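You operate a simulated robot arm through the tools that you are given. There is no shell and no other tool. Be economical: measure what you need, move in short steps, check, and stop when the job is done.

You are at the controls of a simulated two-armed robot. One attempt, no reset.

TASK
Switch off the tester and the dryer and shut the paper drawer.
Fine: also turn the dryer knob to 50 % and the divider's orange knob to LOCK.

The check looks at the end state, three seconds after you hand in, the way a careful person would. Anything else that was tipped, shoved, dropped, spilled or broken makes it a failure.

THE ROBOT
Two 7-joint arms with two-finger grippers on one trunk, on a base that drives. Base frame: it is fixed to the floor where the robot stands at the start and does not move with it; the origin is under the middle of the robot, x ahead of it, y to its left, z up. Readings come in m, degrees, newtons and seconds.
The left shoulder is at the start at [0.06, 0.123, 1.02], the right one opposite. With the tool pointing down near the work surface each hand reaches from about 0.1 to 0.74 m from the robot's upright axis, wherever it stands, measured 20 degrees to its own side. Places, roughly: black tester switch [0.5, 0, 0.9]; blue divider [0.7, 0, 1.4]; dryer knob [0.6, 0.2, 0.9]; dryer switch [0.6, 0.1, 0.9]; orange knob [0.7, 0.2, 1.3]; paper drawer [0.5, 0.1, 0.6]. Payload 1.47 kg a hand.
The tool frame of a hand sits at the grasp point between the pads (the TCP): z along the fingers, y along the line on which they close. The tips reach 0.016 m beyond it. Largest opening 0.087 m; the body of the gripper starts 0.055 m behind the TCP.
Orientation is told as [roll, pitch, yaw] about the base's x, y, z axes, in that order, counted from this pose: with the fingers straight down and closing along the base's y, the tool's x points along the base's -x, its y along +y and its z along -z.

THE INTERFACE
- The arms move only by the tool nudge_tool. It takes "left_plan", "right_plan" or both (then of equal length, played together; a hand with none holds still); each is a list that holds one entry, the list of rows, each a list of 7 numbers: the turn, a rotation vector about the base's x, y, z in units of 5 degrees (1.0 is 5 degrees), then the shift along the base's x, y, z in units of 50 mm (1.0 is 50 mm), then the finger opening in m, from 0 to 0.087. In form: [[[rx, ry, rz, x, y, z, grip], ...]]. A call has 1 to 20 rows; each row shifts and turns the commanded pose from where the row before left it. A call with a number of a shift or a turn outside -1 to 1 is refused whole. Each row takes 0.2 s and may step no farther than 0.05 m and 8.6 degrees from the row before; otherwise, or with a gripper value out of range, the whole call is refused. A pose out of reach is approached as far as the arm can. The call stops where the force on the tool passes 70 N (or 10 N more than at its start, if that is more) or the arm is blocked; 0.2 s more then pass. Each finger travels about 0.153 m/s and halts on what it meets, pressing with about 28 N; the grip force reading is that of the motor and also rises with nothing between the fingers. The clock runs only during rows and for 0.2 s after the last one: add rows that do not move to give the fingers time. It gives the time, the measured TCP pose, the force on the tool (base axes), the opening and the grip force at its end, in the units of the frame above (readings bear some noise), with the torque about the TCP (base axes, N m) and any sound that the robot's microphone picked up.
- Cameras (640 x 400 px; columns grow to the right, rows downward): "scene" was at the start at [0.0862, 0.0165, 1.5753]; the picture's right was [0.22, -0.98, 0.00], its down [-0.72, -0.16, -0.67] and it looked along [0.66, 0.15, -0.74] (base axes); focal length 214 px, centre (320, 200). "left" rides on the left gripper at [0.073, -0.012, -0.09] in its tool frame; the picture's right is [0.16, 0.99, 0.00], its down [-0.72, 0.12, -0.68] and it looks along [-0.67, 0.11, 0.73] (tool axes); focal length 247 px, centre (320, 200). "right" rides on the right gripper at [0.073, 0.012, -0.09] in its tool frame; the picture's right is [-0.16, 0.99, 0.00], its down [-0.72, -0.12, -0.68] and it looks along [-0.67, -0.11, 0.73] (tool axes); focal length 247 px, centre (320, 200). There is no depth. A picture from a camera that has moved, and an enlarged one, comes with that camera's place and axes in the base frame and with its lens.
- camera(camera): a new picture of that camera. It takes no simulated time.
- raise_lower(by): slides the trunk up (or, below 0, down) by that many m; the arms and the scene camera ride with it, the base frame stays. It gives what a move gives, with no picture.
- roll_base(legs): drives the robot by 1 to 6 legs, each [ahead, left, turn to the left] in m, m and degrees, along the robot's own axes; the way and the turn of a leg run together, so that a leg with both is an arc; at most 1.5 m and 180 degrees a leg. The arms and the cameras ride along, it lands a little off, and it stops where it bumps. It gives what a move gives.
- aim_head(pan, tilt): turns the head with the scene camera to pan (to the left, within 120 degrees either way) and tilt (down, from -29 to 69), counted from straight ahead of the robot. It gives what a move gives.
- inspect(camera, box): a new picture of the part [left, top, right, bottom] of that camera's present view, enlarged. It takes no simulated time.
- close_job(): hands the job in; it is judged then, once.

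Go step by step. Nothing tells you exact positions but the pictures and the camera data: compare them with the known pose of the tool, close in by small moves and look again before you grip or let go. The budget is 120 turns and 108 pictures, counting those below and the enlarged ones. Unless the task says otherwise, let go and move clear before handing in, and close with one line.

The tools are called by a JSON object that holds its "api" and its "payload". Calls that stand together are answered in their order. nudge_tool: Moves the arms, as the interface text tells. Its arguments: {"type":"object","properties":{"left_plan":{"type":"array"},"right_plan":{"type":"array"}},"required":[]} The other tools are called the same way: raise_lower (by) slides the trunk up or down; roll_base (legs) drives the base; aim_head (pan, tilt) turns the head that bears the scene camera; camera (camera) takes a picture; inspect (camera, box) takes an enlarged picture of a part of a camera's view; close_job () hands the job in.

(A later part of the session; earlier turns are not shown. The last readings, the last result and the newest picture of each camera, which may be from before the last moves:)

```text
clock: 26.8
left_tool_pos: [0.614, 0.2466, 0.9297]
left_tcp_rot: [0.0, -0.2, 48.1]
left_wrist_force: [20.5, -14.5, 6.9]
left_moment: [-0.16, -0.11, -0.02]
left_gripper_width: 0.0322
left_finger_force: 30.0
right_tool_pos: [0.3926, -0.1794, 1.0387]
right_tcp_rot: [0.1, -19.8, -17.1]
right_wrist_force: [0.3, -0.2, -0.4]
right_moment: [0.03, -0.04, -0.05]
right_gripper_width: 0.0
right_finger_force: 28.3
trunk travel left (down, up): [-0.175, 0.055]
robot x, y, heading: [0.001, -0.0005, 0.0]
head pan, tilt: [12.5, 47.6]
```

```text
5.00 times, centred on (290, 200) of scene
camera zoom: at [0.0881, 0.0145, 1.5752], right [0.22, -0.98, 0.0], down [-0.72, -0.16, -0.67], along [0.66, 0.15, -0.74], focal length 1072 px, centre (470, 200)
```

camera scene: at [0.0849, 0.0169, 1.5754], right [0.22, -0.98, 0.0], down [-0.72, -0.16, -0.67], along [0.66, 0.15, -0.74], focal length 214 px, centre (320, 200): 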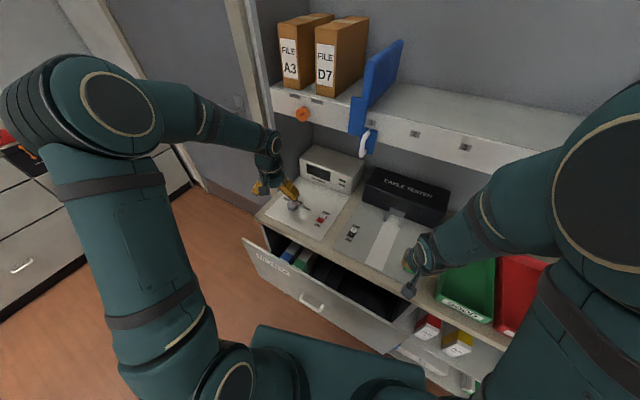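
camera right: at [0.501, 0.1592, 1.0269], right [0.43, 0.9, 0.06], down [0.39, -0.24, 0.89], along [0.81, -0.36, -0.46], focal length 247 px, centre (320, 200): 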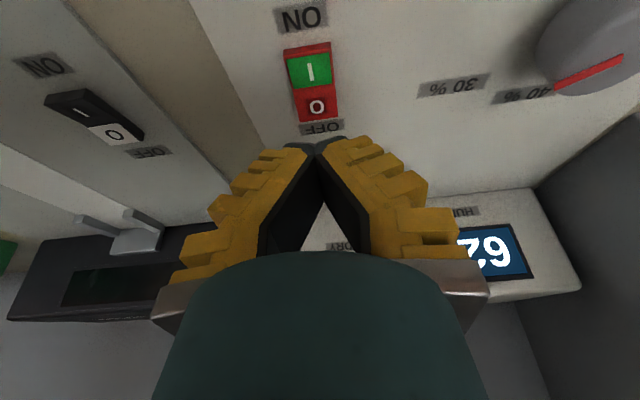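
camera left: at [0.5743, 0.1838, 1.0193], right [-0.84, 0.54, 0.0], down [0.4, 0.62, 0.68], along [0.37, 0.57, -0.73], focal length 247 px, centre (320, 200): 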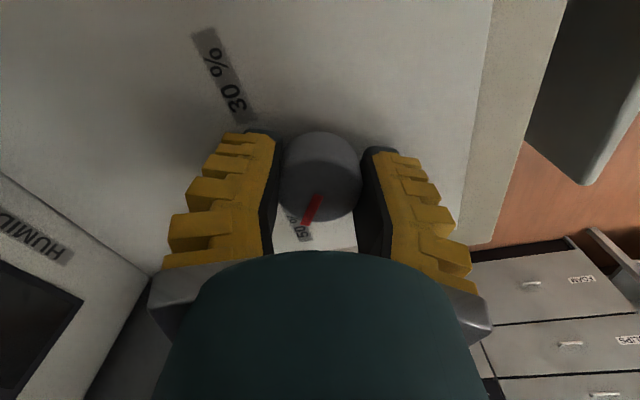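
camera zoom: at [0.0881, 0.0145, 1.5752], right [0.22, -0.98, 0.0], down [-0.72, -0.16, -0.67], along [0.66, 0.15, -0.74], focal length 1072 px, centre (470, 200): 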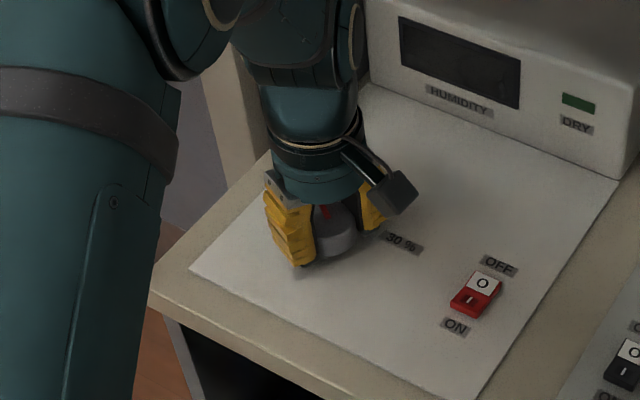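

The call was refused because one row was too long. I'll resend it with smaller steps.

{"api": "nudge_tool", "payload": {"left_plan": [[[0, 0, 1, 0, 0, 0, 0.02], [0, 0, 0, 0, 0, 0, 0.02], [0, 0, 0, 0, 0, 0, 0.06], [0, 0, 0, 0, 0, 0, 0.08], [0, 0, 0, 0, 0, 0.5, 0.087], [0, 0, 0, 0, 0, 0.9, 0.087], [0, 0, 0, -0.6, 0, 0.7, 0.087], [0, 0, 0, -0.9, 0, 0, 0.087], [0, 0, 0, 0, 0, 0, 0.087]]]}}

{"api": "camera", "payload": {"camera": "left"}}

{"api": "inspect", "payload": {"camera": "scene", "box": [240, 160, 340, 240]}}

```text
clock: 28.8
left_tool_pos: [0.5365, 0.2498, 1.0351]
left_tcp_rot: [0.0, 0.0, 53.0]
left_wrist_force: [-0.9, -0.1, 0.0]
left_moment: [-0.01, 0.02, -0.01]
left_gripper_width: 0.0872
left_finger_force: 0.0
right_tool_pos: [0.3934, -0.177, 1.0399]
right_tcp_rot: [0.2, -19.9, -17.0]
right_wrist_force: [0.3, 0.3, -0.2]
right_moment: [-0.01, 0.0, 0.0]
right_gripper_width: 0.0
right_finger_force: 28.3
trunk travel left (down, up): [-0.175, 0.055]
robot x, y, heading: [0.0023, -0.0, -0.0]
head pan, tilt: [12.5, 47.6]
```

```text
70 pictures are left
camera left: at [0.5029, 0.1835, 1.1257], right [-0.88, 0.47, 0.0], down [0.34, 0.65, 0.68], along [0.32, 0.6, -0.73], focal length 247 px, centre (320, 200)
```

left: 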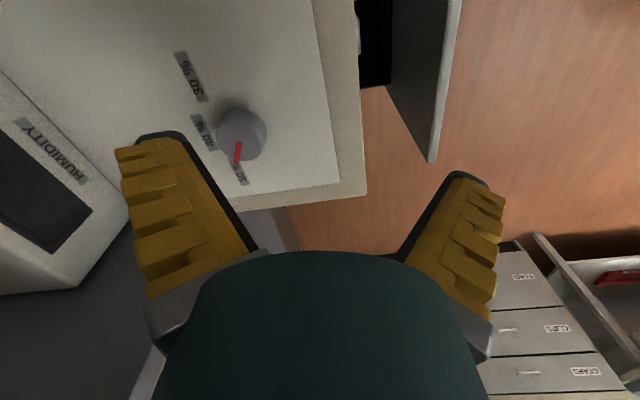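

```text
5.00 times, centred on (290, 200) of scene
camera zoom: at [0.0869, 0.0165, 1.5752], right [0.22, -0.98, 0.0], down [-0.72, -0.16, -0.67], along [0.66, 0.15, -0.74], focal length 1072 px, centre (470, 200)
```

zoom: 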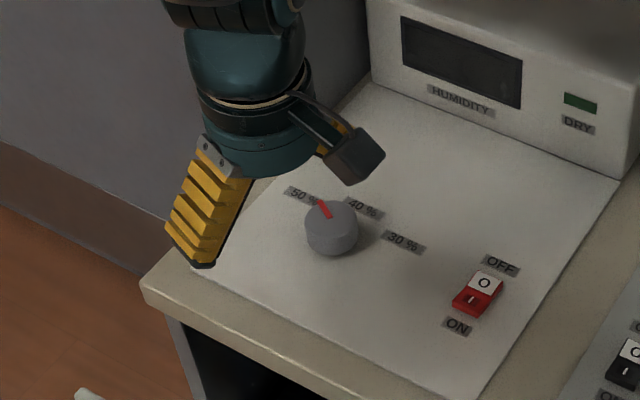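

{"api": "inspect", "payload": {"camera": "left", "box": [160, 80, 300, 200]}}

```text
3.33 times, centred on (230, 140) of left
camera zoom: at [0.5029, 0.1835, 1.1257], right [-0.88, 0.47, 0.0], down [0.34, 0.65, 0.68], along [0.32, 0.6, -0.73], focal length 823 px, centre (620, 400)
```

zoom: 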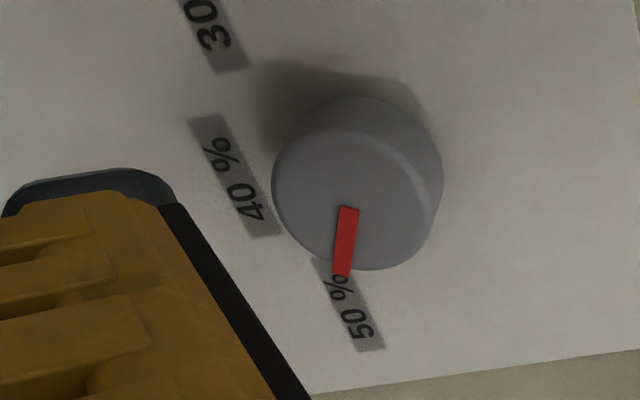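

Both views put the pointer at ≈41.5° against the label's 42°, so the 50 % setting is good. Next is the orange knob, around [0.65, 0.195, 1.29]. I'll back the left hand off, raise it and turn it to yaw -17°.

{"api": "nudge_tool", "payload": {"left_plan": [[[0, 0, -1, -0.25, 0.03, 0.307, 0.087], [0, 0, -1, -0.25, 0.03, 0.307, 0.087], [0, 0, -1, -0.25, 0.03, 0.307, 0.087], [0, 0, -1, -0.25, 0.03, 0.307, 0.087], [0, 0, -1, -0.25, 0.03, 0.307, 0.087], [0, 0, -1, -0.25, 0.03, 0.307, 0.087], [0, 0, -1, -0.25, 0.03, 0.307, 0.087], [0, 0, -1, -0.25, 0.03, 0.307, 0.087], [0, 0, -1, -0.25, 0.03, 0.307, 0.087], [0, 0, -1, -0.25, 0.03, 0.307, 0.087], [0, 0, -1, -0.25, 0.03, 0.307, 0.087], [0, 0, -1, -0.25, 0.03, 0.307, 0.087], [0, 0, -1, -0.25, 0.03, 0.307, 0.087], [0, 0, -1, -0.25, 0.03, 0.307, 0.087]]]}}

{"api": "nudge_tool", "payload": {"left_plan": [[[-0.29, -0.956, 0, 0, 0, 0, 0.087], [-0.29, -0.956, 0, 0, 0, 0, 0.087], [-0.29, -0.956, 0, 0, 0, 0, 0.087], [-0.29, -0.956, 0, 0, 0, 0, 0.087], [-0.29, -0.956, 0, 0, 0, 0, 0.087], [-0.29, -0.956, 0, 0, 0, 0, 0.087], [-0.29, -0.956, 0, 0, 0, 0, 0.087], [-0.29, -0.956, 0, 0, 0, 0, 0.087], [-0.29, -0.956, 0, 0, 0, 0, 0.087], [-0.29, -0.956, 0, 0, 0, 0, 0.087], [-0.29, -0.956, 0, 0, 0, 0, 0.087], [-0.29, -0.956, 0, 0, 0, 0, 0.087], [-0.29, -0.956, 0, 0, 0, 0, 0.087], [-0.29, -0.956, 0, 0, 0, 0, 0.087], [-0.29, -0.956, 0, 0, 0, 0, 0.087], [-0.29, -0.956, 0, 0, 0, 0, 0.087], [-0.29, -0.956, 0, 0, 0, 0, 0.087], [-0.29, -0.956, 0, 0, 0, 0, 0.087]]]}}

{"api": "camera", "payload": {"camera": "left"}}

{"api": "camera", "payload": {"camera": "scene"}}

```text
clock: 31.8
left_tool_pos: [0.3614, 0.2667, 1.2494]
left_tcp_rot: [0.1, -0.1, -17.2]
left_wrist_force: [-0.2, -0.3, 0.0]
left_moment: [0.02, 0.01, -0.01]
left_gripper_width: 0.0871
left_finger_force: 0.0
right_tool_pos: [0.3917, -0.1768, 1.0408]
right_tcp_rot: [0.2, -19.8, -17.0]
right_wrist_force: [-0.7, -0.4, -0.1]
right_moment: [0.02, -0.01, -0.02]
right_gripper_width: 0.0001
right_finger_force: 28.3
trunk travel left (down, up): [-0.175, 0.055]
robot x, y, heading: [-0.0011, 0.0024, 0.1]
head pan, tilt: [12.5, 47.6]
```

```text
clock: 35.6
left_tool_pos: [0.4036, 0.3147, 1.2889]
left_tcp_rot: [42.9, -89.9, -59.8]
left_wrist_force: [-0.2, 0.2, 0.1]
left_moment: [-0.02, 0.01, 0.0]
left_gripper_width: 0.0869
left_finger_force: 0.1
left hand out of reach, approached as far as the arm can: row 12, 13, 14, 15, 16, 17, 18
right_tool_pos: [0.3921, -0.1759, 1.0398]
right_tcp_rot: [0.0, -19.9, -17.0]
right_wrist_force: [-0.5, 0.0, 0.6]
right_moment: [-0.01, -0.01, -0.01]
right_gripper_width: 0.0001
right_finger_force: 28.4
trunk travel left (down, up): [-0.175, 0.055]
robot x, y, heading: [-0.0021, 0.0009, -0.2]
head pan, tilt: [12.5, 47.6]
```

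```text
67 pictures are left
camera left: at [0.3151, 0.3298, 1.2168], right [0.29, 0.94, -0.16], down [-0.62, 0.31, 0.73], along [0.73, -0.11, 0.67], focal length 247 px, centre (320, 200)
```

left: 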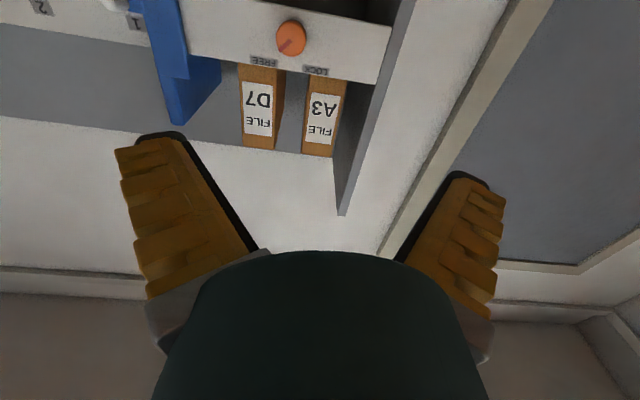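

```text
66 pictures are left
camera scene: at [0.0864, 0.0172, 1.5752], right [0.22, -0.98, 0.0], down [-0.72, -0.16, -0.67], along [0.66, 0.15, -0.74], focal length 214 px, centre (320, 200)
```

scene: 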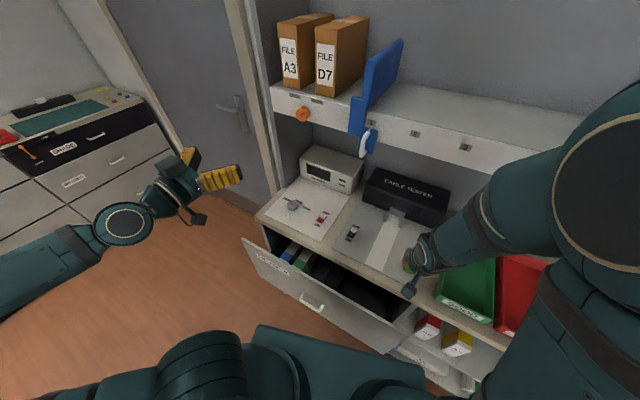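

The hand now points horizontally at the shelf. The knob triangulates to ≈[0.655, 0.20, 1.28]. I'll approach to about 10 cm standoff.

{"api": "nudge_tool", "payload": {"left_plan": [[[0, 0, 0, 0.79, -0.15, 0.12, 0.087], [0, 0, 0, 0.79, -0.15, 0.12, 0.087], [0, 0, 0, 0.79, -0.15, 0.12, 0.087], [0, 0, 0, 0.79, -0.15, 0.12, 0.087], [0, 0, 0, 0.79, -0.15, 0.12, 0.087], [0, 0, 0, 0, 0, 0, 0.087]]]}}

{"api": "camera", "payload": {"camera": "left"}}

{"api": "camera", "payload": {"camera": "scene"}}

```text
clock: 37.0
left_tool_pos: [0.5992, 0.2746, 1.3212]
left_tcp_rot: [69.0, -90.0, -85.8]
left_wrist_force: [0.2, -0.4, -0.8]
left_moment: [-0.01, -0.03, 0.04]
left_gripper_width: 0.087
left_finger_force: 0.0
right_tool_pos: [0.3917, -0.1778, 1.0399]
right_tcp_rot: [0.1, -19.9, -17.0]
right_wrist_force: [-0.1, -1.2, 0.0]
right_moment: [0.02, 0.01, 0.01]
right_gripper_width: 0.0003
right_finger_force: 28.1
trunk travel left (down, up): [-0.175, 0.055]
robot x, y, heading: [0.0019, 0.0023, -0.1]
head pan, tilt: [12.5, 47.6]
```

```text
65 pictures are left
camera left: at [0.5111, 0.2889, 1.2484], right [0.29, 0.95, -0.16], down [-0.62, 0.31, 0.72], along [0.73, -0.11, 0.67], focal length 247 px, centre (320, 200)
```

left: 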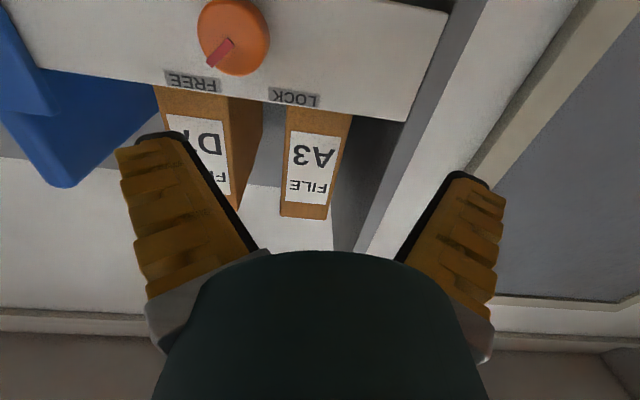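

```text
64 pictures are left
camera scene: at [0.0851, 0.0168, 1.5753], right [0.22, -0.98, 0.0], down [-0.72, -0.16, -0.67], along [0.66, 0.15, -0.74], focal length 214 px, centre (320, 200)
```

scene: 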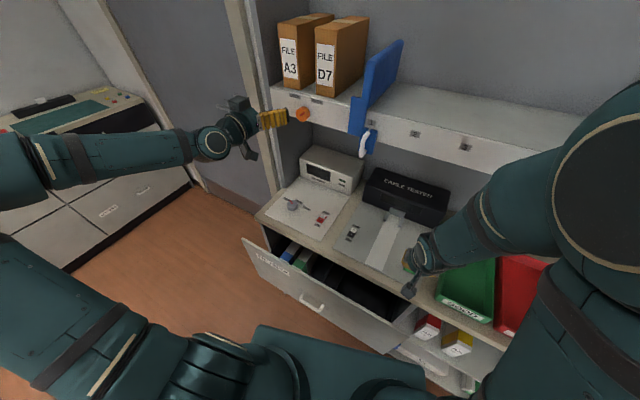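

The labels and rays agree: knob centre on the plate ≈[0.678, 0.192, 1.285], pointer at FREE (45° right), LOCK 45° left. I'll line up in front of it with the hand pre-rolled 45° clockwise.

{"api": "nudge_tool", "payload": {"left_plan": [[[0.956, -0.29, 0, -0.04, -0.12, -0.08, 0.087], [0.956, -0.29, 0, -0.04, -0.12, -0.08, 0.087], [0.956, -0.29, 0, -0.04, -0.12, -0.08, 0.087], [0.956, -0.29, 0, -0.04, -0.12, -0.08, 0.087], [0.956, -0.29, 0, -0.04, -0.12, -0.08, 0.087], [0.956, -0.29, 0, -0.04, -0.12, -0.08, 0.087], [0.956, -0.29, 0, -0.04, -0.12, -0.08, 0.087], [0.956, -0.29, 0, -0.04, -0.12, -0.08, 0.087], [0.956, -0.29, 0, -0.04, -0.12, -0.08, 0.087], [0, 0, 0, 0, 0, 0, 0.087]]]}}

{"api": "camera", "payload": {"camera": "left"}}

{"api": "inspect", "payload": {"camera": "scene", "box": [230, 70, 390, 170]}}

```text
clock: 39.2
left_tool_pos: [0.5807, 0.2223, 1.2833]
left_tcp_rot: [90.0, -44.8, -106.8]
left_wrist_force: [0.4, 0.4, -1.3]
left_moment: [0.03, -0.01, -0.05]
left_gripper_width: 0.0872
left_finger_force: 0.1
right_tool_pos: [0.3916, -0.1777, 1.0394]
right_tcp_rot: [0.1, -19.9, -17.1]
right_wrist_force: [0.0, 0.8, 0.7]
right_moment: [0.02, 0.0, -0.02]
right_gripper_width: 0.0
right_finger_force: 27.6
trunk travel left (down, up): [-0.175, 0.055]
robot x, y, heading: [-0.0033, 0.0014, -0.2]
head pan, tilt: [12.5, 47.6]
```

```text
63 pictures are left
camera left: at [0.5091, 0.2896, 1.2241], right [0.23, 0.77, 0.59], down [-0.78, -0.22, 0.59], along [0.59, -0.6, 0.55], focal length 247 px, centre (320, 200)
```

left: 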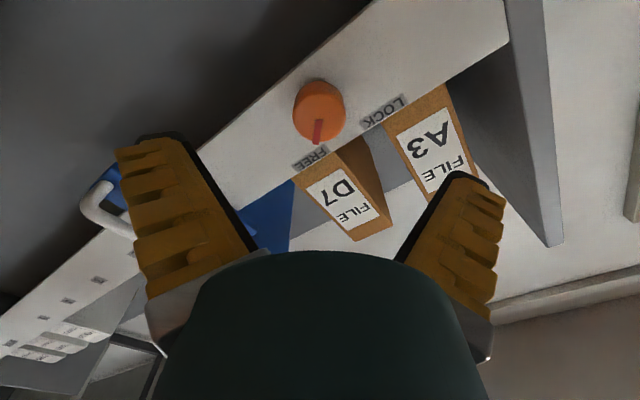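

```text
4.00 times, centred on (310, 120) of scene
camera zoom: at [0.0861, 0.0166, 1.5753], right [0.22, -0.98, 0.0], down [-0.72, -0.16, -0.67], along [0.66, 0.15, -0.74], focal length 858 px, centre (360, 520)
```

zoom: 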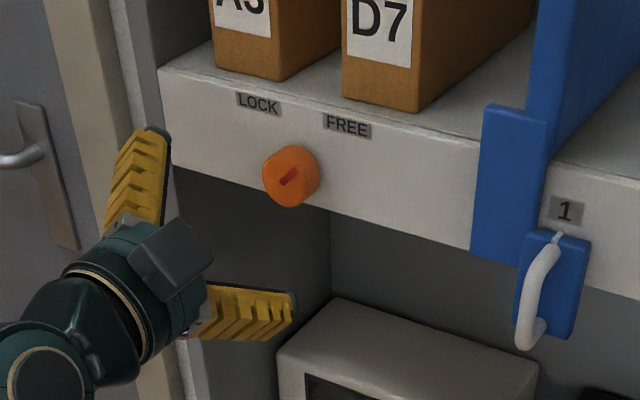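

The projections match well: face at ≈[0.66, 0.197, 1.284]. I'll advance 6 cm along the knob axis and check.

{"api": "nudge_tool", "payload": {"left_plan": [[[0, 0, 0, 0.4, -0.125, 0, 0.087], [0, 0, 0, 0.4, -0.125, 0, 0.087], [0, 0, 0, 0.35, -0.105, 0, 0.087], [0, 0, 0, 0, 0, 0, 0.087]]]}}

{"api": "camera", "payload": {"camera": "left"}}

{"api": "inspect", "payload": {"camera": "scene", "box": [230, 70, 390, 170]}}

```text
clock: 40.2
left_tool_pos: [0.6394, 0.2054, 1.2809]
left_tcp_rot: [89.9, -44.9, -106.8]
left_wrist_force: [-0.7, 0.1, -0.4]
left_moment: [-0.02, 0.01, 0.01]
left_gripper_width: 0.0869
left_finger_force: 0.1
right_tool_pos: [0.3918, -0.1774, 1.0403]
right_tcp_rot: [0.0, -19.8, -17.0]
right_wrist_force: [-0.2, 0.7, -0.2]
right_moment: [0.03, 0.0, 0.0]
right_gripper_width: 0.0
right_finger_force: 28.2
trunk travel left (down, up): [-0.175, 0.055]
robot x, y, heading: [0.0018, -0.0025, -0.1]
head pan, tilt: [12.5, 47.6]
```

```text
61 pictures are left
camera left: at [0.5669, 0.2718, 1.2226], right [0.23, 0.77, 0.59], down [-0.78, -0.22, 0.59], along [0.59, -0.6, 0.55], focal length 247 px, centre (320, 200)
```

left: 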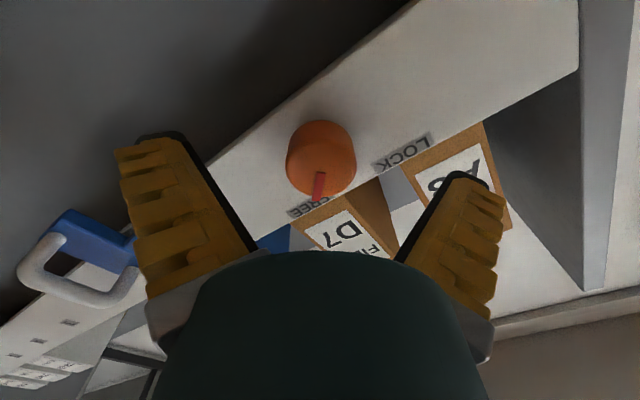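

```text
4.00 times, centred on (310, 120) of scene
camera zoom: at [0.0856, 0.0165, 1.5753], right [0.22, -0.98, 0.0], down [-0.72, -0.16, -0.67], along [0.66, 0.15, -0.74], focal length 858 px, centre (360, 520)
```

zoom: 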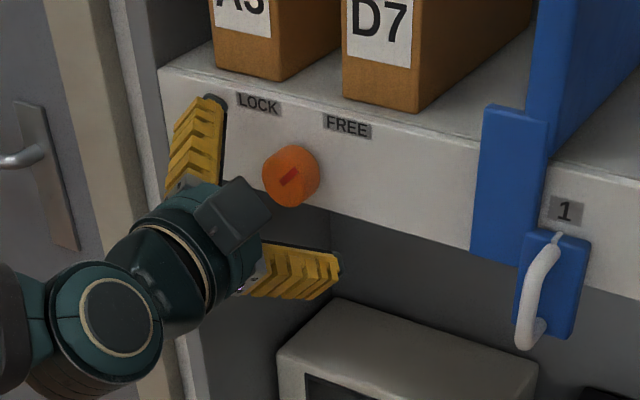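

{"api": "nudge_tool", "payload": {"left_plan": [[[0, 0, 0, 0.2, -0.1, 0.06, 0.087], [0, 0, 0, 0.14, -0.06, 0, 0.087], [0, 0, 0, 0, 0, 0, 0.06], [0, 0, 0, 0, 0, 0, 0.04], [0, 0, 0, 0, 0, 0, 0.035], [0, 0, 0, 0, 0, 0, 0.035]]]}}

{"api": "camera", "payload": {"camera": "left"}}

{"api": "inspect", "payload": {"camera": "scene", "box": [230, 70, 390, 170]}}

```text
clock: 41.6
left_tool_pos: [0.6558, 0.1974, 1.2862]
left_tcp_rot: [90.0, -44.9, -106.8]
left_wrist_force: [-0.2, 0.3, 0.0]
left_moment: [-0.01, 0.02, 0.07]
left_gripper_width: 0.0408
left_finger_force: 3.9
right_tool_pos: [0.3928, -0.1772, 1.039]
right_tcp_rot: [0.2, -19.9, -17.0]
right_wrist_force: [-0.3, 0.6, 0.6]
right_moment: [0.0, 0.01, 0.0]
right_gripper_width: 0.0001
right_finger_force: 28.6
trunk travel left (down, up): [-0.175, 0.055]
robot x, y, heading: [-0.003, -0.0043, -0.3]
head pan, tilt: [12.5, 47.6]
```

```text
59 pictures are left
camera left: at [0.5837, 0.2637, 1.2268], right [0.23, 0.77, 0.59], down [-0.78, -0.22, 0.59], along [0.59, -0.59, 0.55], focal length 247 px, centre (320, 200)
```

left: 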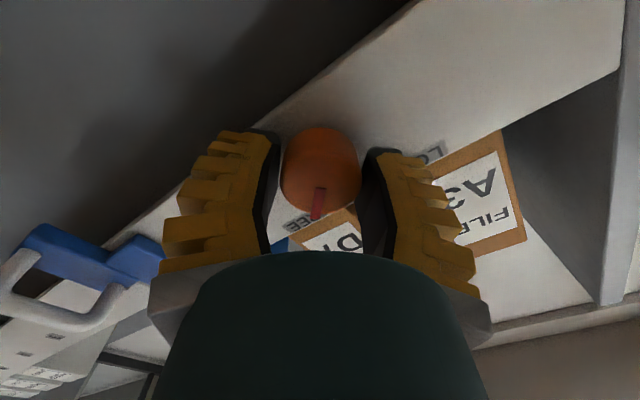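

```text
4.00 times, centred on (310, 120) of scene
camera zoom: at [0.0861, 0.0165, 1.5753], right [0.22, -0.98, 0.0], down [-0.72, -0.16, -0.67], along [0.66, 0.15, -0.74], focal length 858 px, centre (360, 520)
```

zoom: 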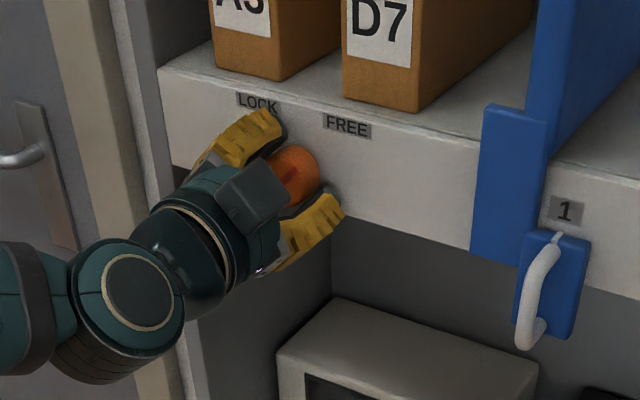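

Gripped at 41 mm with no side load. I'll turn counter-clockwise toward LOCK, 50° first.

{"api": "nudge_tool", "payload": {"left_plan": [[[0, 0, 0, 0, 0, 0, 0.02], [-0.956, 0.29, 0, 0, 0, 0, 0.02], [-0.956, 0.29, 0, 0, 0, 0, 0.02], [-0.956, 0.29, 0, 0, 0, 0, 0.02], [-0.956, 0.29, 0, 0, 0, 0, 0.02], [-0.956, 0.29, 0, 0, 0, 0, 0.02], [-0.956, 0.29, 0, 0, 0, 0, 0.02], [-0.956, 0.29, 0, 0, 0, 0, 0.02], [-0.956, 0.29, 0, 0, 0, 0, 0.02], [-0.956, 0.29, 0, 0, 0, 0, 0.02], [-0.956, 0.29, 0, 0, 0, 0, 0.02]]]}}

{"api": "camera", "payload": {"camera": "left"}}

{"api": "inspect", "payload": {"camera": "scene", "box": [230, 70, 390, 170]}}

```text
clock: 44.0
left_tool_pos: [0.6558, 0.1988, 1.2858]
left_tcp_rot: [-87.0, -85.0, 70.1]
left_wrist_force: [-17.9, 1.5, -26.4]
left_moment: [0.1, 0.37, -0.19]
left_gripper_width: 0.0309
left_finger_force: 30.0
right_tool_pos: [0.3912, -0.1765, 1.0402]
right_tcp_rot: [0.0, -19.9, -17.0]
right_wrist_force: [0.7, 0.2, -0.3]
right_moment: [0.05, 0.0, -0.02]
right_gripper_width: 0.0
right_finger_force: 28.0
trunk travel left (down, up): [-0.175, 0.055]
robot x, y, heading: [-0.0007, 0.0026, 0.1]
head pan, tilt: [12.5, 47.6]
```

```text
57 pictures are left
camera left: at [0.5658, 0.2065, 1.2149], right [0.28, 0.93, -0.24], down [-0.6, 0.37, 0.71], along [0.75, -0.05, 0.66], focal length 247 px, centre (320, 200)
```

left: 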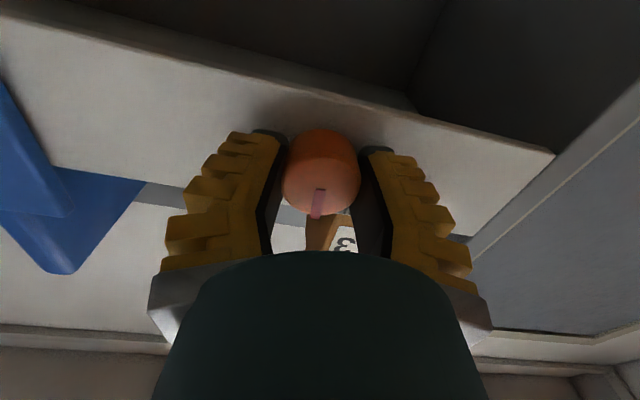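

```text
4.00 times, centred on (310, 120) of scene
camera zoom: at [0.0856, 0.0176, 1.5752], right [0.22, -0.98, 0.0], down [-0.72, -0.16, -0.67], along [0.66, 0.15, -0.74], focal length 858 px, centre (360, 520)
```

zoom: 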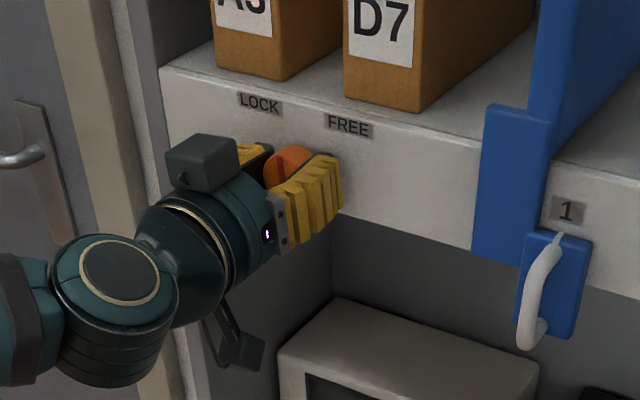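

The knob is following, with a mild vertical side load. I'll relax it by 3 mm down and turn the remaining 40°.

{"api": "nudge_tool", "payload": {"left_plan": [[[0, 0, 0, -0.03, 0, -0.06, 0.02], [-0.956, 0.29, 0, 0, 0, 0, 0.02], [-0.956, 0.29, 0, 0, 0, 0, 0.02], [-0.956, 0.29, 0, 0, 0, 0, 0.02], [-0.956, 0.29, 0, 0, 0, 0, 0.02], [-0.956, 0.29, 0, 0, 0, 0, 0.02], [-0.956, 0.29, 0, 0, 0, 0, 0.02], [-0.956, 0.29, 0, 0, 0, 0, 0.02], [-0.956, 0.29, 0, 0, 0, 0, 0.02], [0, 0, 0, 0, 0, 0, 0.02]]]}}

{"api": "camera", "payload": {"camera": "left"}}

{"api": "inspect", "payload": {"camera": "scene", "box": [230, 70, 390, 170]}}

```text
clock: 46.2
left_tool_pos: [0.6554, 0.1984, 1.2844]
left_tcp_rot: [-90.0, -45.1, 73.2]
left_wrist_force: [4.1, 6.5, 10.8]
left_moment: [0.02, -0.12, 0.05]
left_gripper_width: 0.0279
left_finger_force: 29.5
right_tool_pos: [0.3911, -0.1765, 1.0407]
right_tcp_rot: [0.0, -19.9, -17.0]
right_wrist_force: [0.0, -0.4, -0.3]
right_moment: [-0.04, 0.01, -0.01]
right_gripper_width: 0.0001
right_finger_force: 27.9
trunk travel left (down, up): [-0.175, 0.055]
robot x, y, heading: [-0.0012, -0.002, -0.0]
head pan, tilt: [12.5, 47.6]
```

```text
55 pictures are left
camera left: at [0.5533, 0.1668, 1.2416], right [0.17, 0.56, -0.81], down [-0.48, 0.77, 0.43], along [0.86, 0.31, 0.4], focal length 247 px, centre (320, 200)
```

left: 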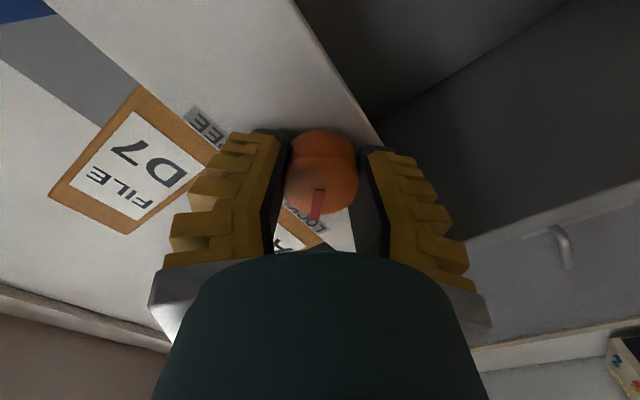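

```text
4.00 times, centred on (310, 120) of scene
camera zoom: at [0.0858, 0.0175, 1.5753], right [0.22, -0.98, 0.0], down [-0.72, -0.16, -0.67], along [0.66, 0.15, -0.74], focal length 858 px, centre (360, 520)
```

zoom: 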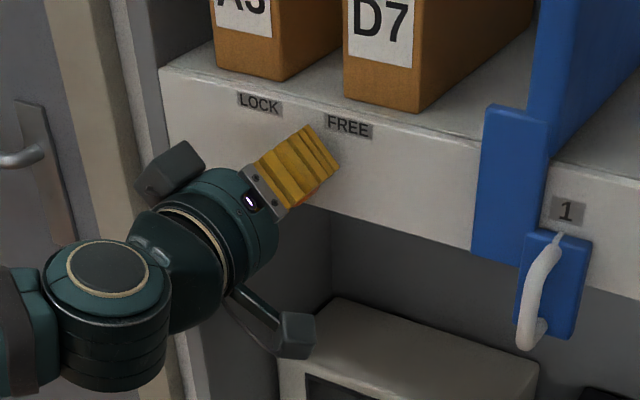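

The pointer is at LOCK. I'll release, back straight out and verify.

{"api": "nudge_tool", "payload": {"left_plan": [[[0, 0, 0, 0, 0, 0, 0.05], [0, 0, 0, 0, 0, 0, 0.08], [0, 0, 0, 0, 0, 0, 0.087], [0, 0, 0, -0.6, 0.18, 0, 0.087], [0, 0, 0, -0.8, 0.24, 0, 0.087], [0, 0, 0, -0.8, 0.24, 0, 0.087], [0, 0, 0, -0.8, 0.5, 0, 0.087]]]}}

{"api": "camera", "payload": {"camera": "left"}}

{"api": "inspect", "payload": {"camera": "scene", "box": [250, 80, 350, 142]}}

```text
clock: 47.8
left_tool_pos: [0.5059, 0.258, 1.2849]
left_tcp_rot: [-90.0, -45.1, 73.1]
left_wrist_force: [0.2, 1.1, 0.2]
left_moment: [0.02, 0.02, 0.01]
left_gripper_width: 0.0871
left_finger_force: 0.1
right_tool_pos: [0.3907, -0.1758, 1.0408]
right_tcp_rot: [0.0, -20.0, -16.9]
right_wrist_force: [-0.4, -0.3, 0.3]
right_moment: [-0.02, -0.01, -0.02]
right_gripper_width: 0.0002
right_finger_force: 27.9
trunk travel left (down, up): [-0.175, 0.055]
robot x, y, heading: [-0.0016, -0.0005, -0.1]
head pan, tilt: [12.5, 47.6]
```

```text
53 pictures are left
camera left: at [0.4028, 0.2274, 1.2415], right [0.17, 0.56, -0.81], down [-0.48, 0.77, 0.43], along [0.86, 0.31, 0.4], focal length 247 px, centre (320, 200)
```

left: 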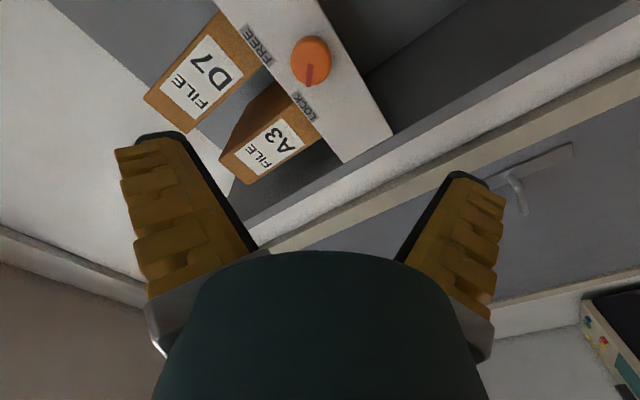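

```text
6.40 times, centred on (300, 111) of scene
camera zoom: at [0.0841, 0.0175, 1.5754], right [0.22, -0.98, 0.0], down [-0.72, -0.16, -0.67], along [0.66, 0.15, -0.74], focal length 1373 px, centre (448, 770)
```

zoom: 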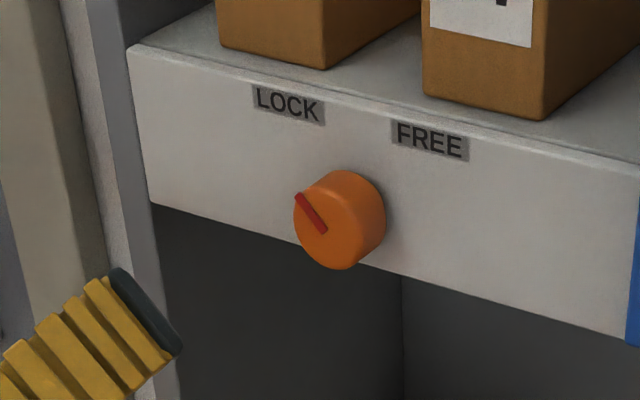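

The orange knob points at LOCK. Now for the drawer: I'll tilt the head down for a better look, with the left hand backed away a bit.

{"api": "nudge_tool", "payload": {"left_plan": [[[0, 0, 0, -0.5, 0.6, 0, 0.05], [0, 0, 0, -0.5, 0.6, 0, 0.0], [0, 0, 0, -0.5, 0.6, 0, 0.0], [0, 0, 0, -0.5, 0.6, 0, 0.0]]]}}

{"api": "aim_head", "payload": {"pan": 10, "tilt": 66}}

{"api": "camera", "payload": {"camera": "scene"}}

```text
clock: 48.8
left_tool_pos: [0.4034, 0.3764, 1.2846]
left_tcp_rot: [-89.9, -45.2, 73.0]
left_wrist_force: [-0.2, -0.5, 0.2]
left_moment: [-0.01, 0.01, -0.02]
left_gripper_width: 0.0
left_finger_force: 28.4
right_tool_pos: [0.3916, -0.1766, 1.0406]
right_tcp_rot: [0.1, -20.0, -17.0]
right_wrist_force: [-0.6, -0.8, -0.4]
right_moment: [0.02, -0.01, -0.02]
right_gripper_width: 0.0001
right_finger_force: 28.2
trunk travel left (down, up): [-0.175, 0.055]
robot x, y, heading: [-0.0015, -0.0003, 0.1]
head pan, tilt: [12.5, 47.6]
```

```text
clock: 49.6
left_tool_pos: [0.403, 0.3767, 1.2849]
left_tcp_rot: [-89.9, -45.1, 73.1]
left_wrist_force: [0.1, -0.3, -0.2]
left_moment: [-0.01, 0.01, -0.02]
left_gripper_width: 0.0
left_finger_force: 28.4
right_tool_pos: [0.3917, -0.1775, 1.0408]
right_tcp_rot: [0.1, -20.0, -17.1]
right_wrist_force: [-0.3, -0.6, -0.1]
right_moment: [0.01, -0.01, 0.0]
right_gripper_width: 0.0001
right_finger_force: 28.0
trunk travel left (down, up): [-0.175, 0.055]
robot x, y, heading: [-0.0009, -0.0002, -0.0]
head pan, tilt: [10.0, 66.0]
```

```text
51 pictures are left
camera scene: at [0.0673, 0.0098, 1.5529], right [0.17, -0.98, 0.0], down [-0.9, -0.16, -0.41], along [0.4, 0.07, -0.91], focal length 214 px, centre (320, 200)
```

scene: 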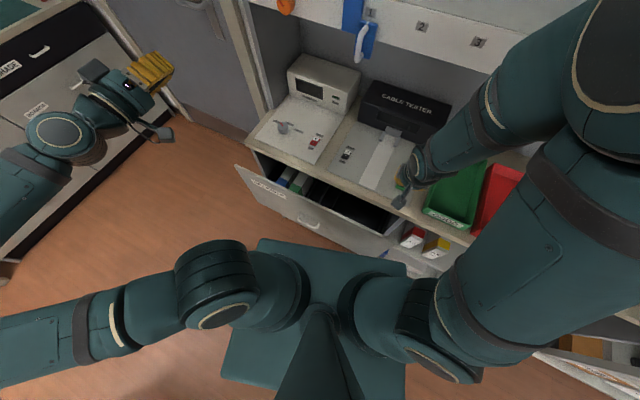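

The drawer front's top edge is at z≈0.88, centre ≈[0.36, 0.10], about 10 cm open. It's too close to my body to push well, so I want to back up; I'll check behind me first.

{"api": "aim_head", "payload": {"pan": 120, "tilt": 45}}

{"api": "camera", "payload": {"camera": "scene"}}

{"api": "aim_head", "payload": {"pan": -120, "tilt": 45}}

{"api": "camera", "payload": {"camera": "scene"}}

```text
clock: 51.5
left_tool_pos: [0.4025, 0.377, 1.2843]
left_tcp_rot: [-89.9, -45.1, 72.9]
left_wrist_force: [0.1, -0.6, -0.4]
left_moment: [-0.02, -0.05, 0.0]
left_gripper_width: 0.0
left_finger_force: 27.9
right_tool_pos: [0.392, -0.1763, 1.0406]
right_tcp_rot: [0.0, -19.8, -17.0]
right_wrist_force: [0.1, -0.6, -0.1]
right_moment: [-0.01, -0.03, -0.02]
right_gripper_width: 0.0
right_finger_force: 28.1
trunk travel left (down, up): [-0.175, 0.055]
robot x, y, heading: [0.0005, -0.0001, -0.1]
head pan, tilt: [120.0, 45.0]
```

```text
50 pictures are left
camera scene: at [-0.0317, 0.0698, 1.579], right [0.87, 0.5, 0.0], down [0.35, -0.61, -0.71], along [-0.35, 0.61, -0.71], focal length 214 px, centre (320, 200)
```

scene: 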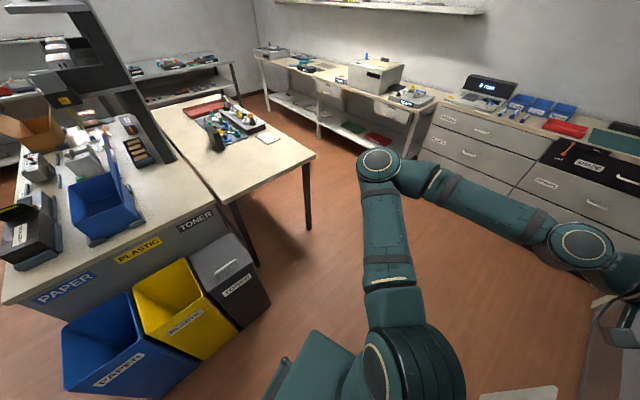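

```text
clock: 54.9
left_tool_pos: [0.404, 0.3768, 1.284]
left_tcp_rot: [-89.9, -45.2, 73.0]
left_wrist_force: [0.3, -1.3, -0.1]
left_moment: [0.01, 0.02, -0.01]
left_gripper_width: 0.0
left_finger_force: 28.4
right_tool_pos: [0.3916, -0.1763, 1.0401]
right_tcp_rot: [0.0, -19.9, -17.0]
right_wrist_force: [-0.3, 0.3, 0.1]
right_moment: [0.04, 0.0, -0.01]
right_gripper_width: 0.0002
right_finger_force: 28.6
trunk travel left (down, up): [-0.175, 0.055]
robot x, y, heading: [0.0028, 0.0, -0.1]
head pan, tilt: [-120.0, 45.0]
```

```text
49 pictures are left
camera scene: at [-0.0317, -0.071, 1.579], right [-0.87, 0.5, 0.0], down [0.35, 0.61, -0.71], along [-0.35, -0.61, -0.71], focal length 214 px, centre (320, 200)
```

scene: 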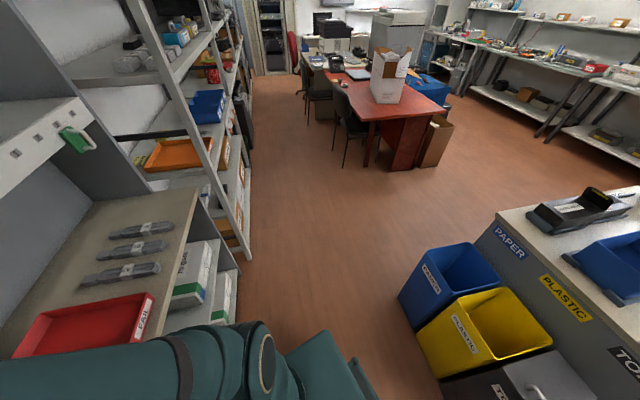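

Bins stand behind me with their nearest edge at x≈-0.6, so 0.15 m back is safe. I'll reverse 0.15 m and look forward again.

{"api": "roll_base", "payload": {"legs": [[-0.15, 0, 0]]}}

{"api": "aim_head", "payload": {"pan": 0, "tilt": 55}}

{"api": "camera", "payload": {"camera": "scene"}}

```text
clock: 56.2
left_tool_pos: [0.2559, 0.3765, 1.2848]
left_tcp_rot: [-90.0, -45.3, 72.9]
left_wrist_force: [-0.6, 0.5, 0.1]
left_moment: [0.0, -0.02, 0.0]
left_gripper_width: 0.0001
left_finger_force: 27.6
right_tool_pos: [0.2439, -0.1777, 1.0403]
right_tcp_rot: [0.1, -20.0, -17.1]
right_wrist_force: [-1.1, -0.2, 0.3]
right_moment: [-0.01, -0.05, -0.02]
right_gripper_width: 0.0
right_finger_force: 27.7
trunk travel left (down, up): [-0.175, 0.055]
robot x, y, heading: [-0.1436, -0.0017, -0.4]
head pan, tilt: [-120.0, 45.0]
```

```text
clock: 58.2
left_tool_pos: [0.2572, 0.375, 1.2842]
left_tcp_rot: [-89.9, -45.1, 72.9]
left_wrist_force: [0.3, 0.1, -0.4]
left_moment: [-0.01, 0.01, -0.01]
left_gripper_width: 0.0
left_finger_force: 28.4
right_tool_pos: [0.2446, -0.1776, 1.0404]
right_tcp_rot: [0.0, -19.9, -17.1]
right_wrist_force: [-0.3, 1.0, 0.6]
right_moment: [0.01, -0.03, -0.03]
right_gripper_width: 0.0
right_finger_force: 27.9
trunk travel left (down, up): [-0.175, 0.055]
robot x, y, heading: [-0.1471, -0.0009, -0.2]
head pan, tilt: [0.0, 55.0]
```

```text
48 pictures are left
camera scene: at [-0.066, -0.0007, 1.5655], right [0.0, -1.0, 0.0], down [-0.82, 0.0, -0.57], along [0.57, 0.0, -0.82], focal length 214 px, centre (320, 200)
```

scene: 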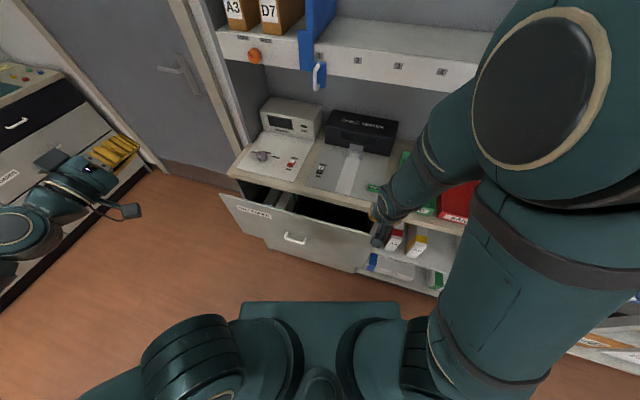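

{"api": "inspect", "payload": {"camera": "scene", "box": [200, 140, 400, 290]}}

```text
2.67 times, centred on (300, 215) of scene
camera zoom: at [-0.066, -0.0007, 1.5655], right [0.0, -1.0, 0.0], down [-0.82, 0.0, -0.57], along [0.57, 0.0, -0.82], focal length 572 px, centre (373, 160)
```

zoom: 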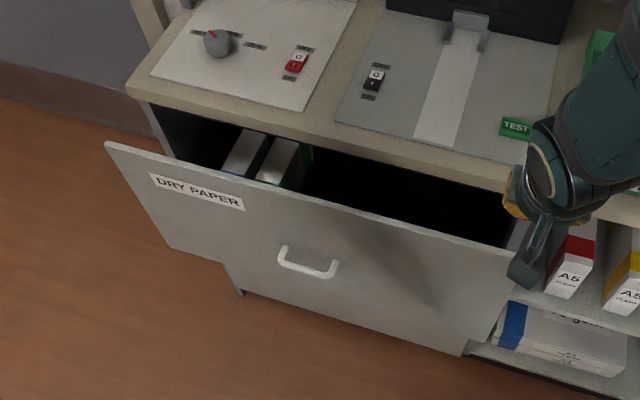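

The drawer face spans z 0.49–0.88, with the handle at ≈[0.333, 0.109, 0.685]. I'll bring the right fist, tilted 40°, in front of the face centre above the handle: TCP ≈[0.29, 0.12, 0.80].

{"api": "nudge_tool", "payload": {"right_plan": [[[-0.29, -0.956, 0, 0.13, 0.86, 0, 0.0], [-0.29, -0.956, 0, 0.13, 0.86, 0, 0.0], [-0.29, -0.956, 0, 0.13, 0.86, 0, 0.0], [-0.29, -0.956, 0, 0.13, 0.86, 0, 0.0], [0, 0, 0, 0.13, 0.86, 0, 0.0], [0, 0, 0, 0.13, 0.86, 0, 0.0], [0, 0, 0, 0.13, 0.86, 0, 0.0], [0, 0, 0, 0, 0, -0.9, 0.0], [0, 0, 0, 0, 0, -0.9, 0.0], [0, 0, 0, 0, 0, -0.9, 0.0]]]}}

{"api": "camera", "payload": {"camera": "scene"}}

```text
clock: 59.7
left_tool_pos: [0.2573, 0.3766, 1.2837]
left_tcp_rot: [-89.9, -45.2, 72.9]
left_wrist_force: [0.7, -1.0, 0.3]
left_moment: [-0.01, 0.02, 0.0]
left_gripper_width: 0.0001
left_finger_force: 27.7
right_tool_pos: [0.3162, 0.0324, 1.0252]
right_tcp_rot: [0.7, -36.3, -25.6]
right_wrist_force: [-0.2, 0.4, -0.1]
right_moment: [0.01, 0.0, -0.01]
right_gripper_width: 0.0001
right_finger_force: 27.9
right hand out of reach, approached as far as the arm can: row 1
trunk travel left (down, up): [-0.175, 0.055]
robot x, y, heading: [-0.145, -0.0012, -0.2]
head pan, tilt: [0.0, 55.0]
stopped in row 7 (right hand): the arm was blocked; the commanded pose is now the measured one
```

```text
46 pictures are left
camera scene: at [-0.0656, -0.0007, 1.5655], right [0.0, -1.0, 0.0], down [-0.82, 0.0, -0.57], along [0.57, 0.0, -0.82], focal length 214 px, centre (320, 200)
```

scene: 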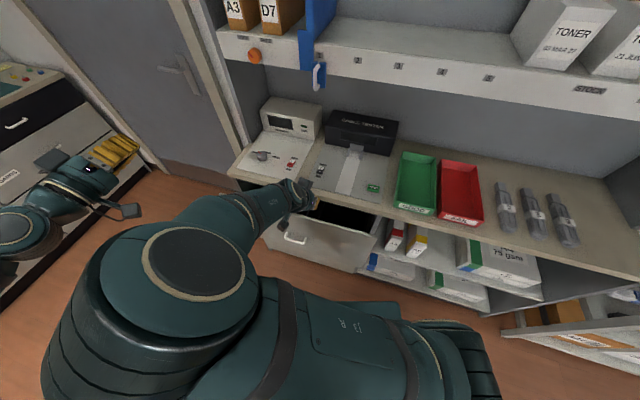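

The right arm's elbow swung across me and was blocked, apparently by the left arm. I'll retrace to the right and use the left hand for the drawer.

{"api": "nudge_tool", "payload": {"right_plan": [[[0, 0, 0, -0.2, -0.86, 0.1, 0.0], [0, 0, 0, -0.2, -0.86, 0.1, 0.0], [0, 0, 0, -0.2, -0.86, 0.1, 0.0], [0.29, 0.956, 0, -0.2, -0.86, 0.1, 0.0], [0.29, 0.956, 0, -0.1, -0.86, 0.1, 0.0], [0.29, 0.956, 0, 0, -0.86, 0.1, 0.0]]]}}

{"api": "camera", "payload": {"camera": "scene"}}

```text
clock: 61.1
left_tool_pos: [0.2584, 0.3754, 1.2842]
left_tcp_rot: [-89.8, -45.2, 73.0]
left_wrist_force: [0.1, 0.0, 0.3]
left_moment: [-0.02, 0.0, 0.01]
left_gripper_width: 0.0001
left_finger_force: 28.0
right_tool_pos: [0.2694, -0.225, 1.0526]
right_tcp_rot: [-1.9, -21.3, -24.4]
right_wrist_force: [-0.2, -0.5, -0.3]
right_moment: [0.03, -0.02, -0.01]
right_gripper_width: 0.0
right_finger_force: 28.3
trunk travel left (down, up): [-0.175, 0.055]
robot x, y, heading: [-0.1481, -0.0021, -0.0]
head pan, tilt: [0.0, 55.0]
```

```text
45 pictures are left
camera scene: at [-0.0658, -0.0024, 1.5655], right [0.0, -1.0, 0.0], down [-0.82, 0.0, -0.57], along [0.57, 0.0, -0.82], focal length 214 px, centre (320, 200)
```

scene: 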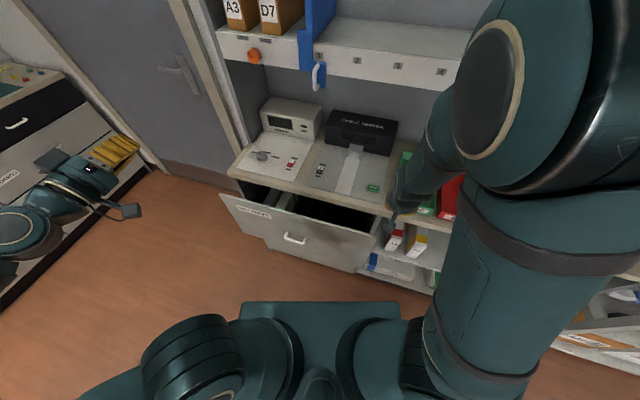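

The right arm is back and clear. Now I'll bring the left fist down, rotated to 40° from vertical.

{"api": "nudge_tool", "payload": {"left_plan": [[[0.956, -0.29, 0, 0, -0.18, -0.24, 0.0], [0.956, -0.29, 0, 0, -0.18, -0.24, 0.0], [0.956, -0.29, 0, 0, -0.18, -0.24, 0.0], [0.956, -0.29, 0, 0, -0.18, -0.24, 0.0], [0.956, -0.29, 0, 0, -0.18, -0.24, 0.0], [0.956, -0.29, 0, 0, -0.18, -0.24, 0.0], [0.956, -0.29, 0, 0, -0.18, -0.24, 0.0], [0.956, -0.29, 0, 0, -0.18, -0.24, 0.0], [0.956, -0.29, 0, 0, -0.18, -0.24, 0.0], [0.29, 0.956, 0, 0, -0.18, -0.24, 0.0], [0.29, 0.956, 0, 0, -0.18, -0.24, 0.0], [0.29, 0.956, 0, 0, -0.18, -0.24, 0.0], [0.29, 0.956, 0, 0, -0.18, -0.24, 0.0], [0.29, 0.956, 0, 0, -0.18, -0.24, 0.0], [0.29, 0.956, 0, 0, -0.18, -0.24, 0.0], [0.29, 0.956, 0, 0, -0.18, -0.24, 0.0], [0.29, 0.956, 0, 0, -0.18, -0.24, 0.0], [0.29, 0.956, 0, 0, -0.18, -0.24, 0.0], [0.29, 0.956, 0, 0, -0.18, -0.24, 0.0]]]}}

{"api": "camera", "payload": {"camera": "scene"}}

```text
clock: 65.1
left_tool_pos: [0.2972, 0.2489, 1.0613]
left_tcp_rot: [0.1, -39.9, -17.0]
left_wrist_force: [0.4, -0.1, 0.3]
left_moment: [0.01, -0.01, 0.0]
left_gripper_width: 0.0002
left_finger_force: 27.6
left hand out of reach, approached as far as the arm can: row 5, 6, 7, 8, 9, 10, 11, 12, 14
right_tool_pos: [0.2712, -0.2235, 1.053]
right_tcp_rot: [-2.0, -21.6, -24.5]
right_wrist_force: [-0.7, -0.3, 0.7]
right_moment: [0.0, -0.02, 0.01]
right_gripper_width: 0.0
right_finger_force: 28.0
trunk travel left (down, up): [-0.175, 0.055]
robot x, y, heading: [-0.1486, 0.001, 0.1]
head pan, tilt: [0.0, 55.0]
```

```text
44 pictures are left
camera scene: at [-0.0653, -0.0012, 1.5655], right [0.0, -1.0, 0.0], down [-0.82, 0.0, -0.57], along [0.57, 0.0, -0.82], focal length 214 px, centre (320, 200)
```

scene: 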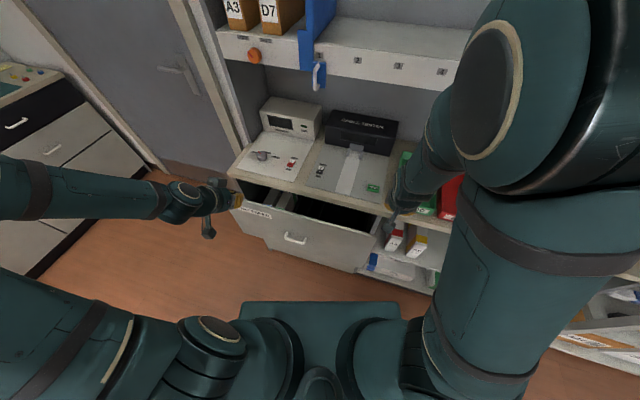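

{"api": "nudge_tool", "payload": {"left_plan": [[[0, 0, 0, -0.06, -0.42, -0.87, 0.0], [0, 0, 0, -0.06, -0.42, -0.87, 0.0], [0, 0, 0, -0.06, -0.42, -0.87, 0.0], [0, 0, 0, -0.06, -0.42, -0.87, 0.0], [0, 0, 0, -0.06, -0.42, -0.87, 0.0], [0, 0, 0, -0.06, -0.42, -0.87, 0.0], [0, 0, 0, 0, 0, 0, 0.0]]]}}

{"api": "camera", "payload": {"camera": "scene"}}

{"api": "camera", "payload": {"camera": "left"}}

```text
clock: 66.7
left_tool_pos: [0.2824, 0.1276, 0.804]
left_tcp_rot: [0.1, -40.0, -17.1]
left_wrist_force: [0.3, -0.1, -0.7]
left_moment: [0.01, 0.05, 0.01]
left_gripper_width: 0.0
left_finger_force: 27.8
left hand out of reach, approached as far as the arm can: row 2
right_tool_pos: [0.2693, -0.2237, 1.055]
right_tcp_rot: [-1.9, -21.5, -24.5]
right_wrist_force: [0.6, 0.1, 0.3]
right_moment: [0.01, 0.01, 0.0]
right_gripper_width: 0.0
right_finger_force: 27.7
trunk travel left (down, up): [-0.175, 0.055]
robot x, y, heading: [-0.1489, -0.0014, -0.2]
head pan, tilt: [0.0, 55.0]
```

```text
43 pictures are left
camera scene: at [-0.0662, -0.0007, 1.5656], right [0.0, -1.0, 0.0], down [-0.82, 0.0, -0.57], along [0.57, 0.0, -0.82], focal length 214 px, centre (320, 200)
```

scene: 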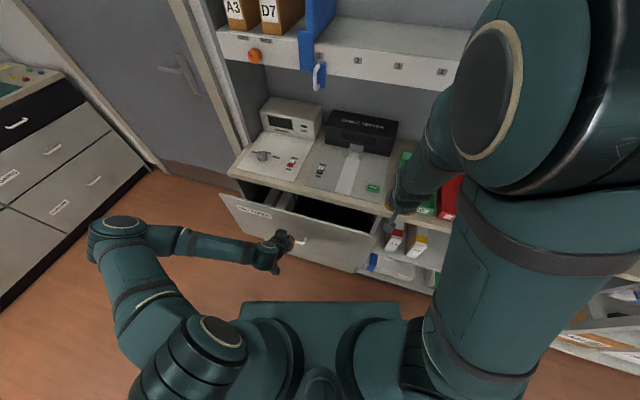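

```text
42 pictures are left
camera left: at [0.1711, 0.1486, 0.8252], right [0.17, 0.98, -0.1], down [0.15, 0.07, 0.99], along [0.97, -0.19, -0.13], focal length 247 px, centre (320, 200)
```

left: 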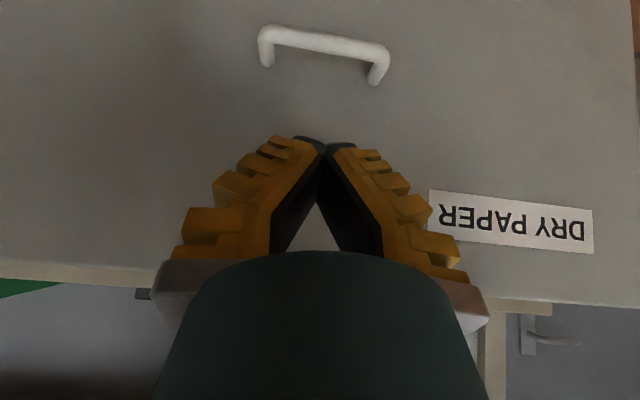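

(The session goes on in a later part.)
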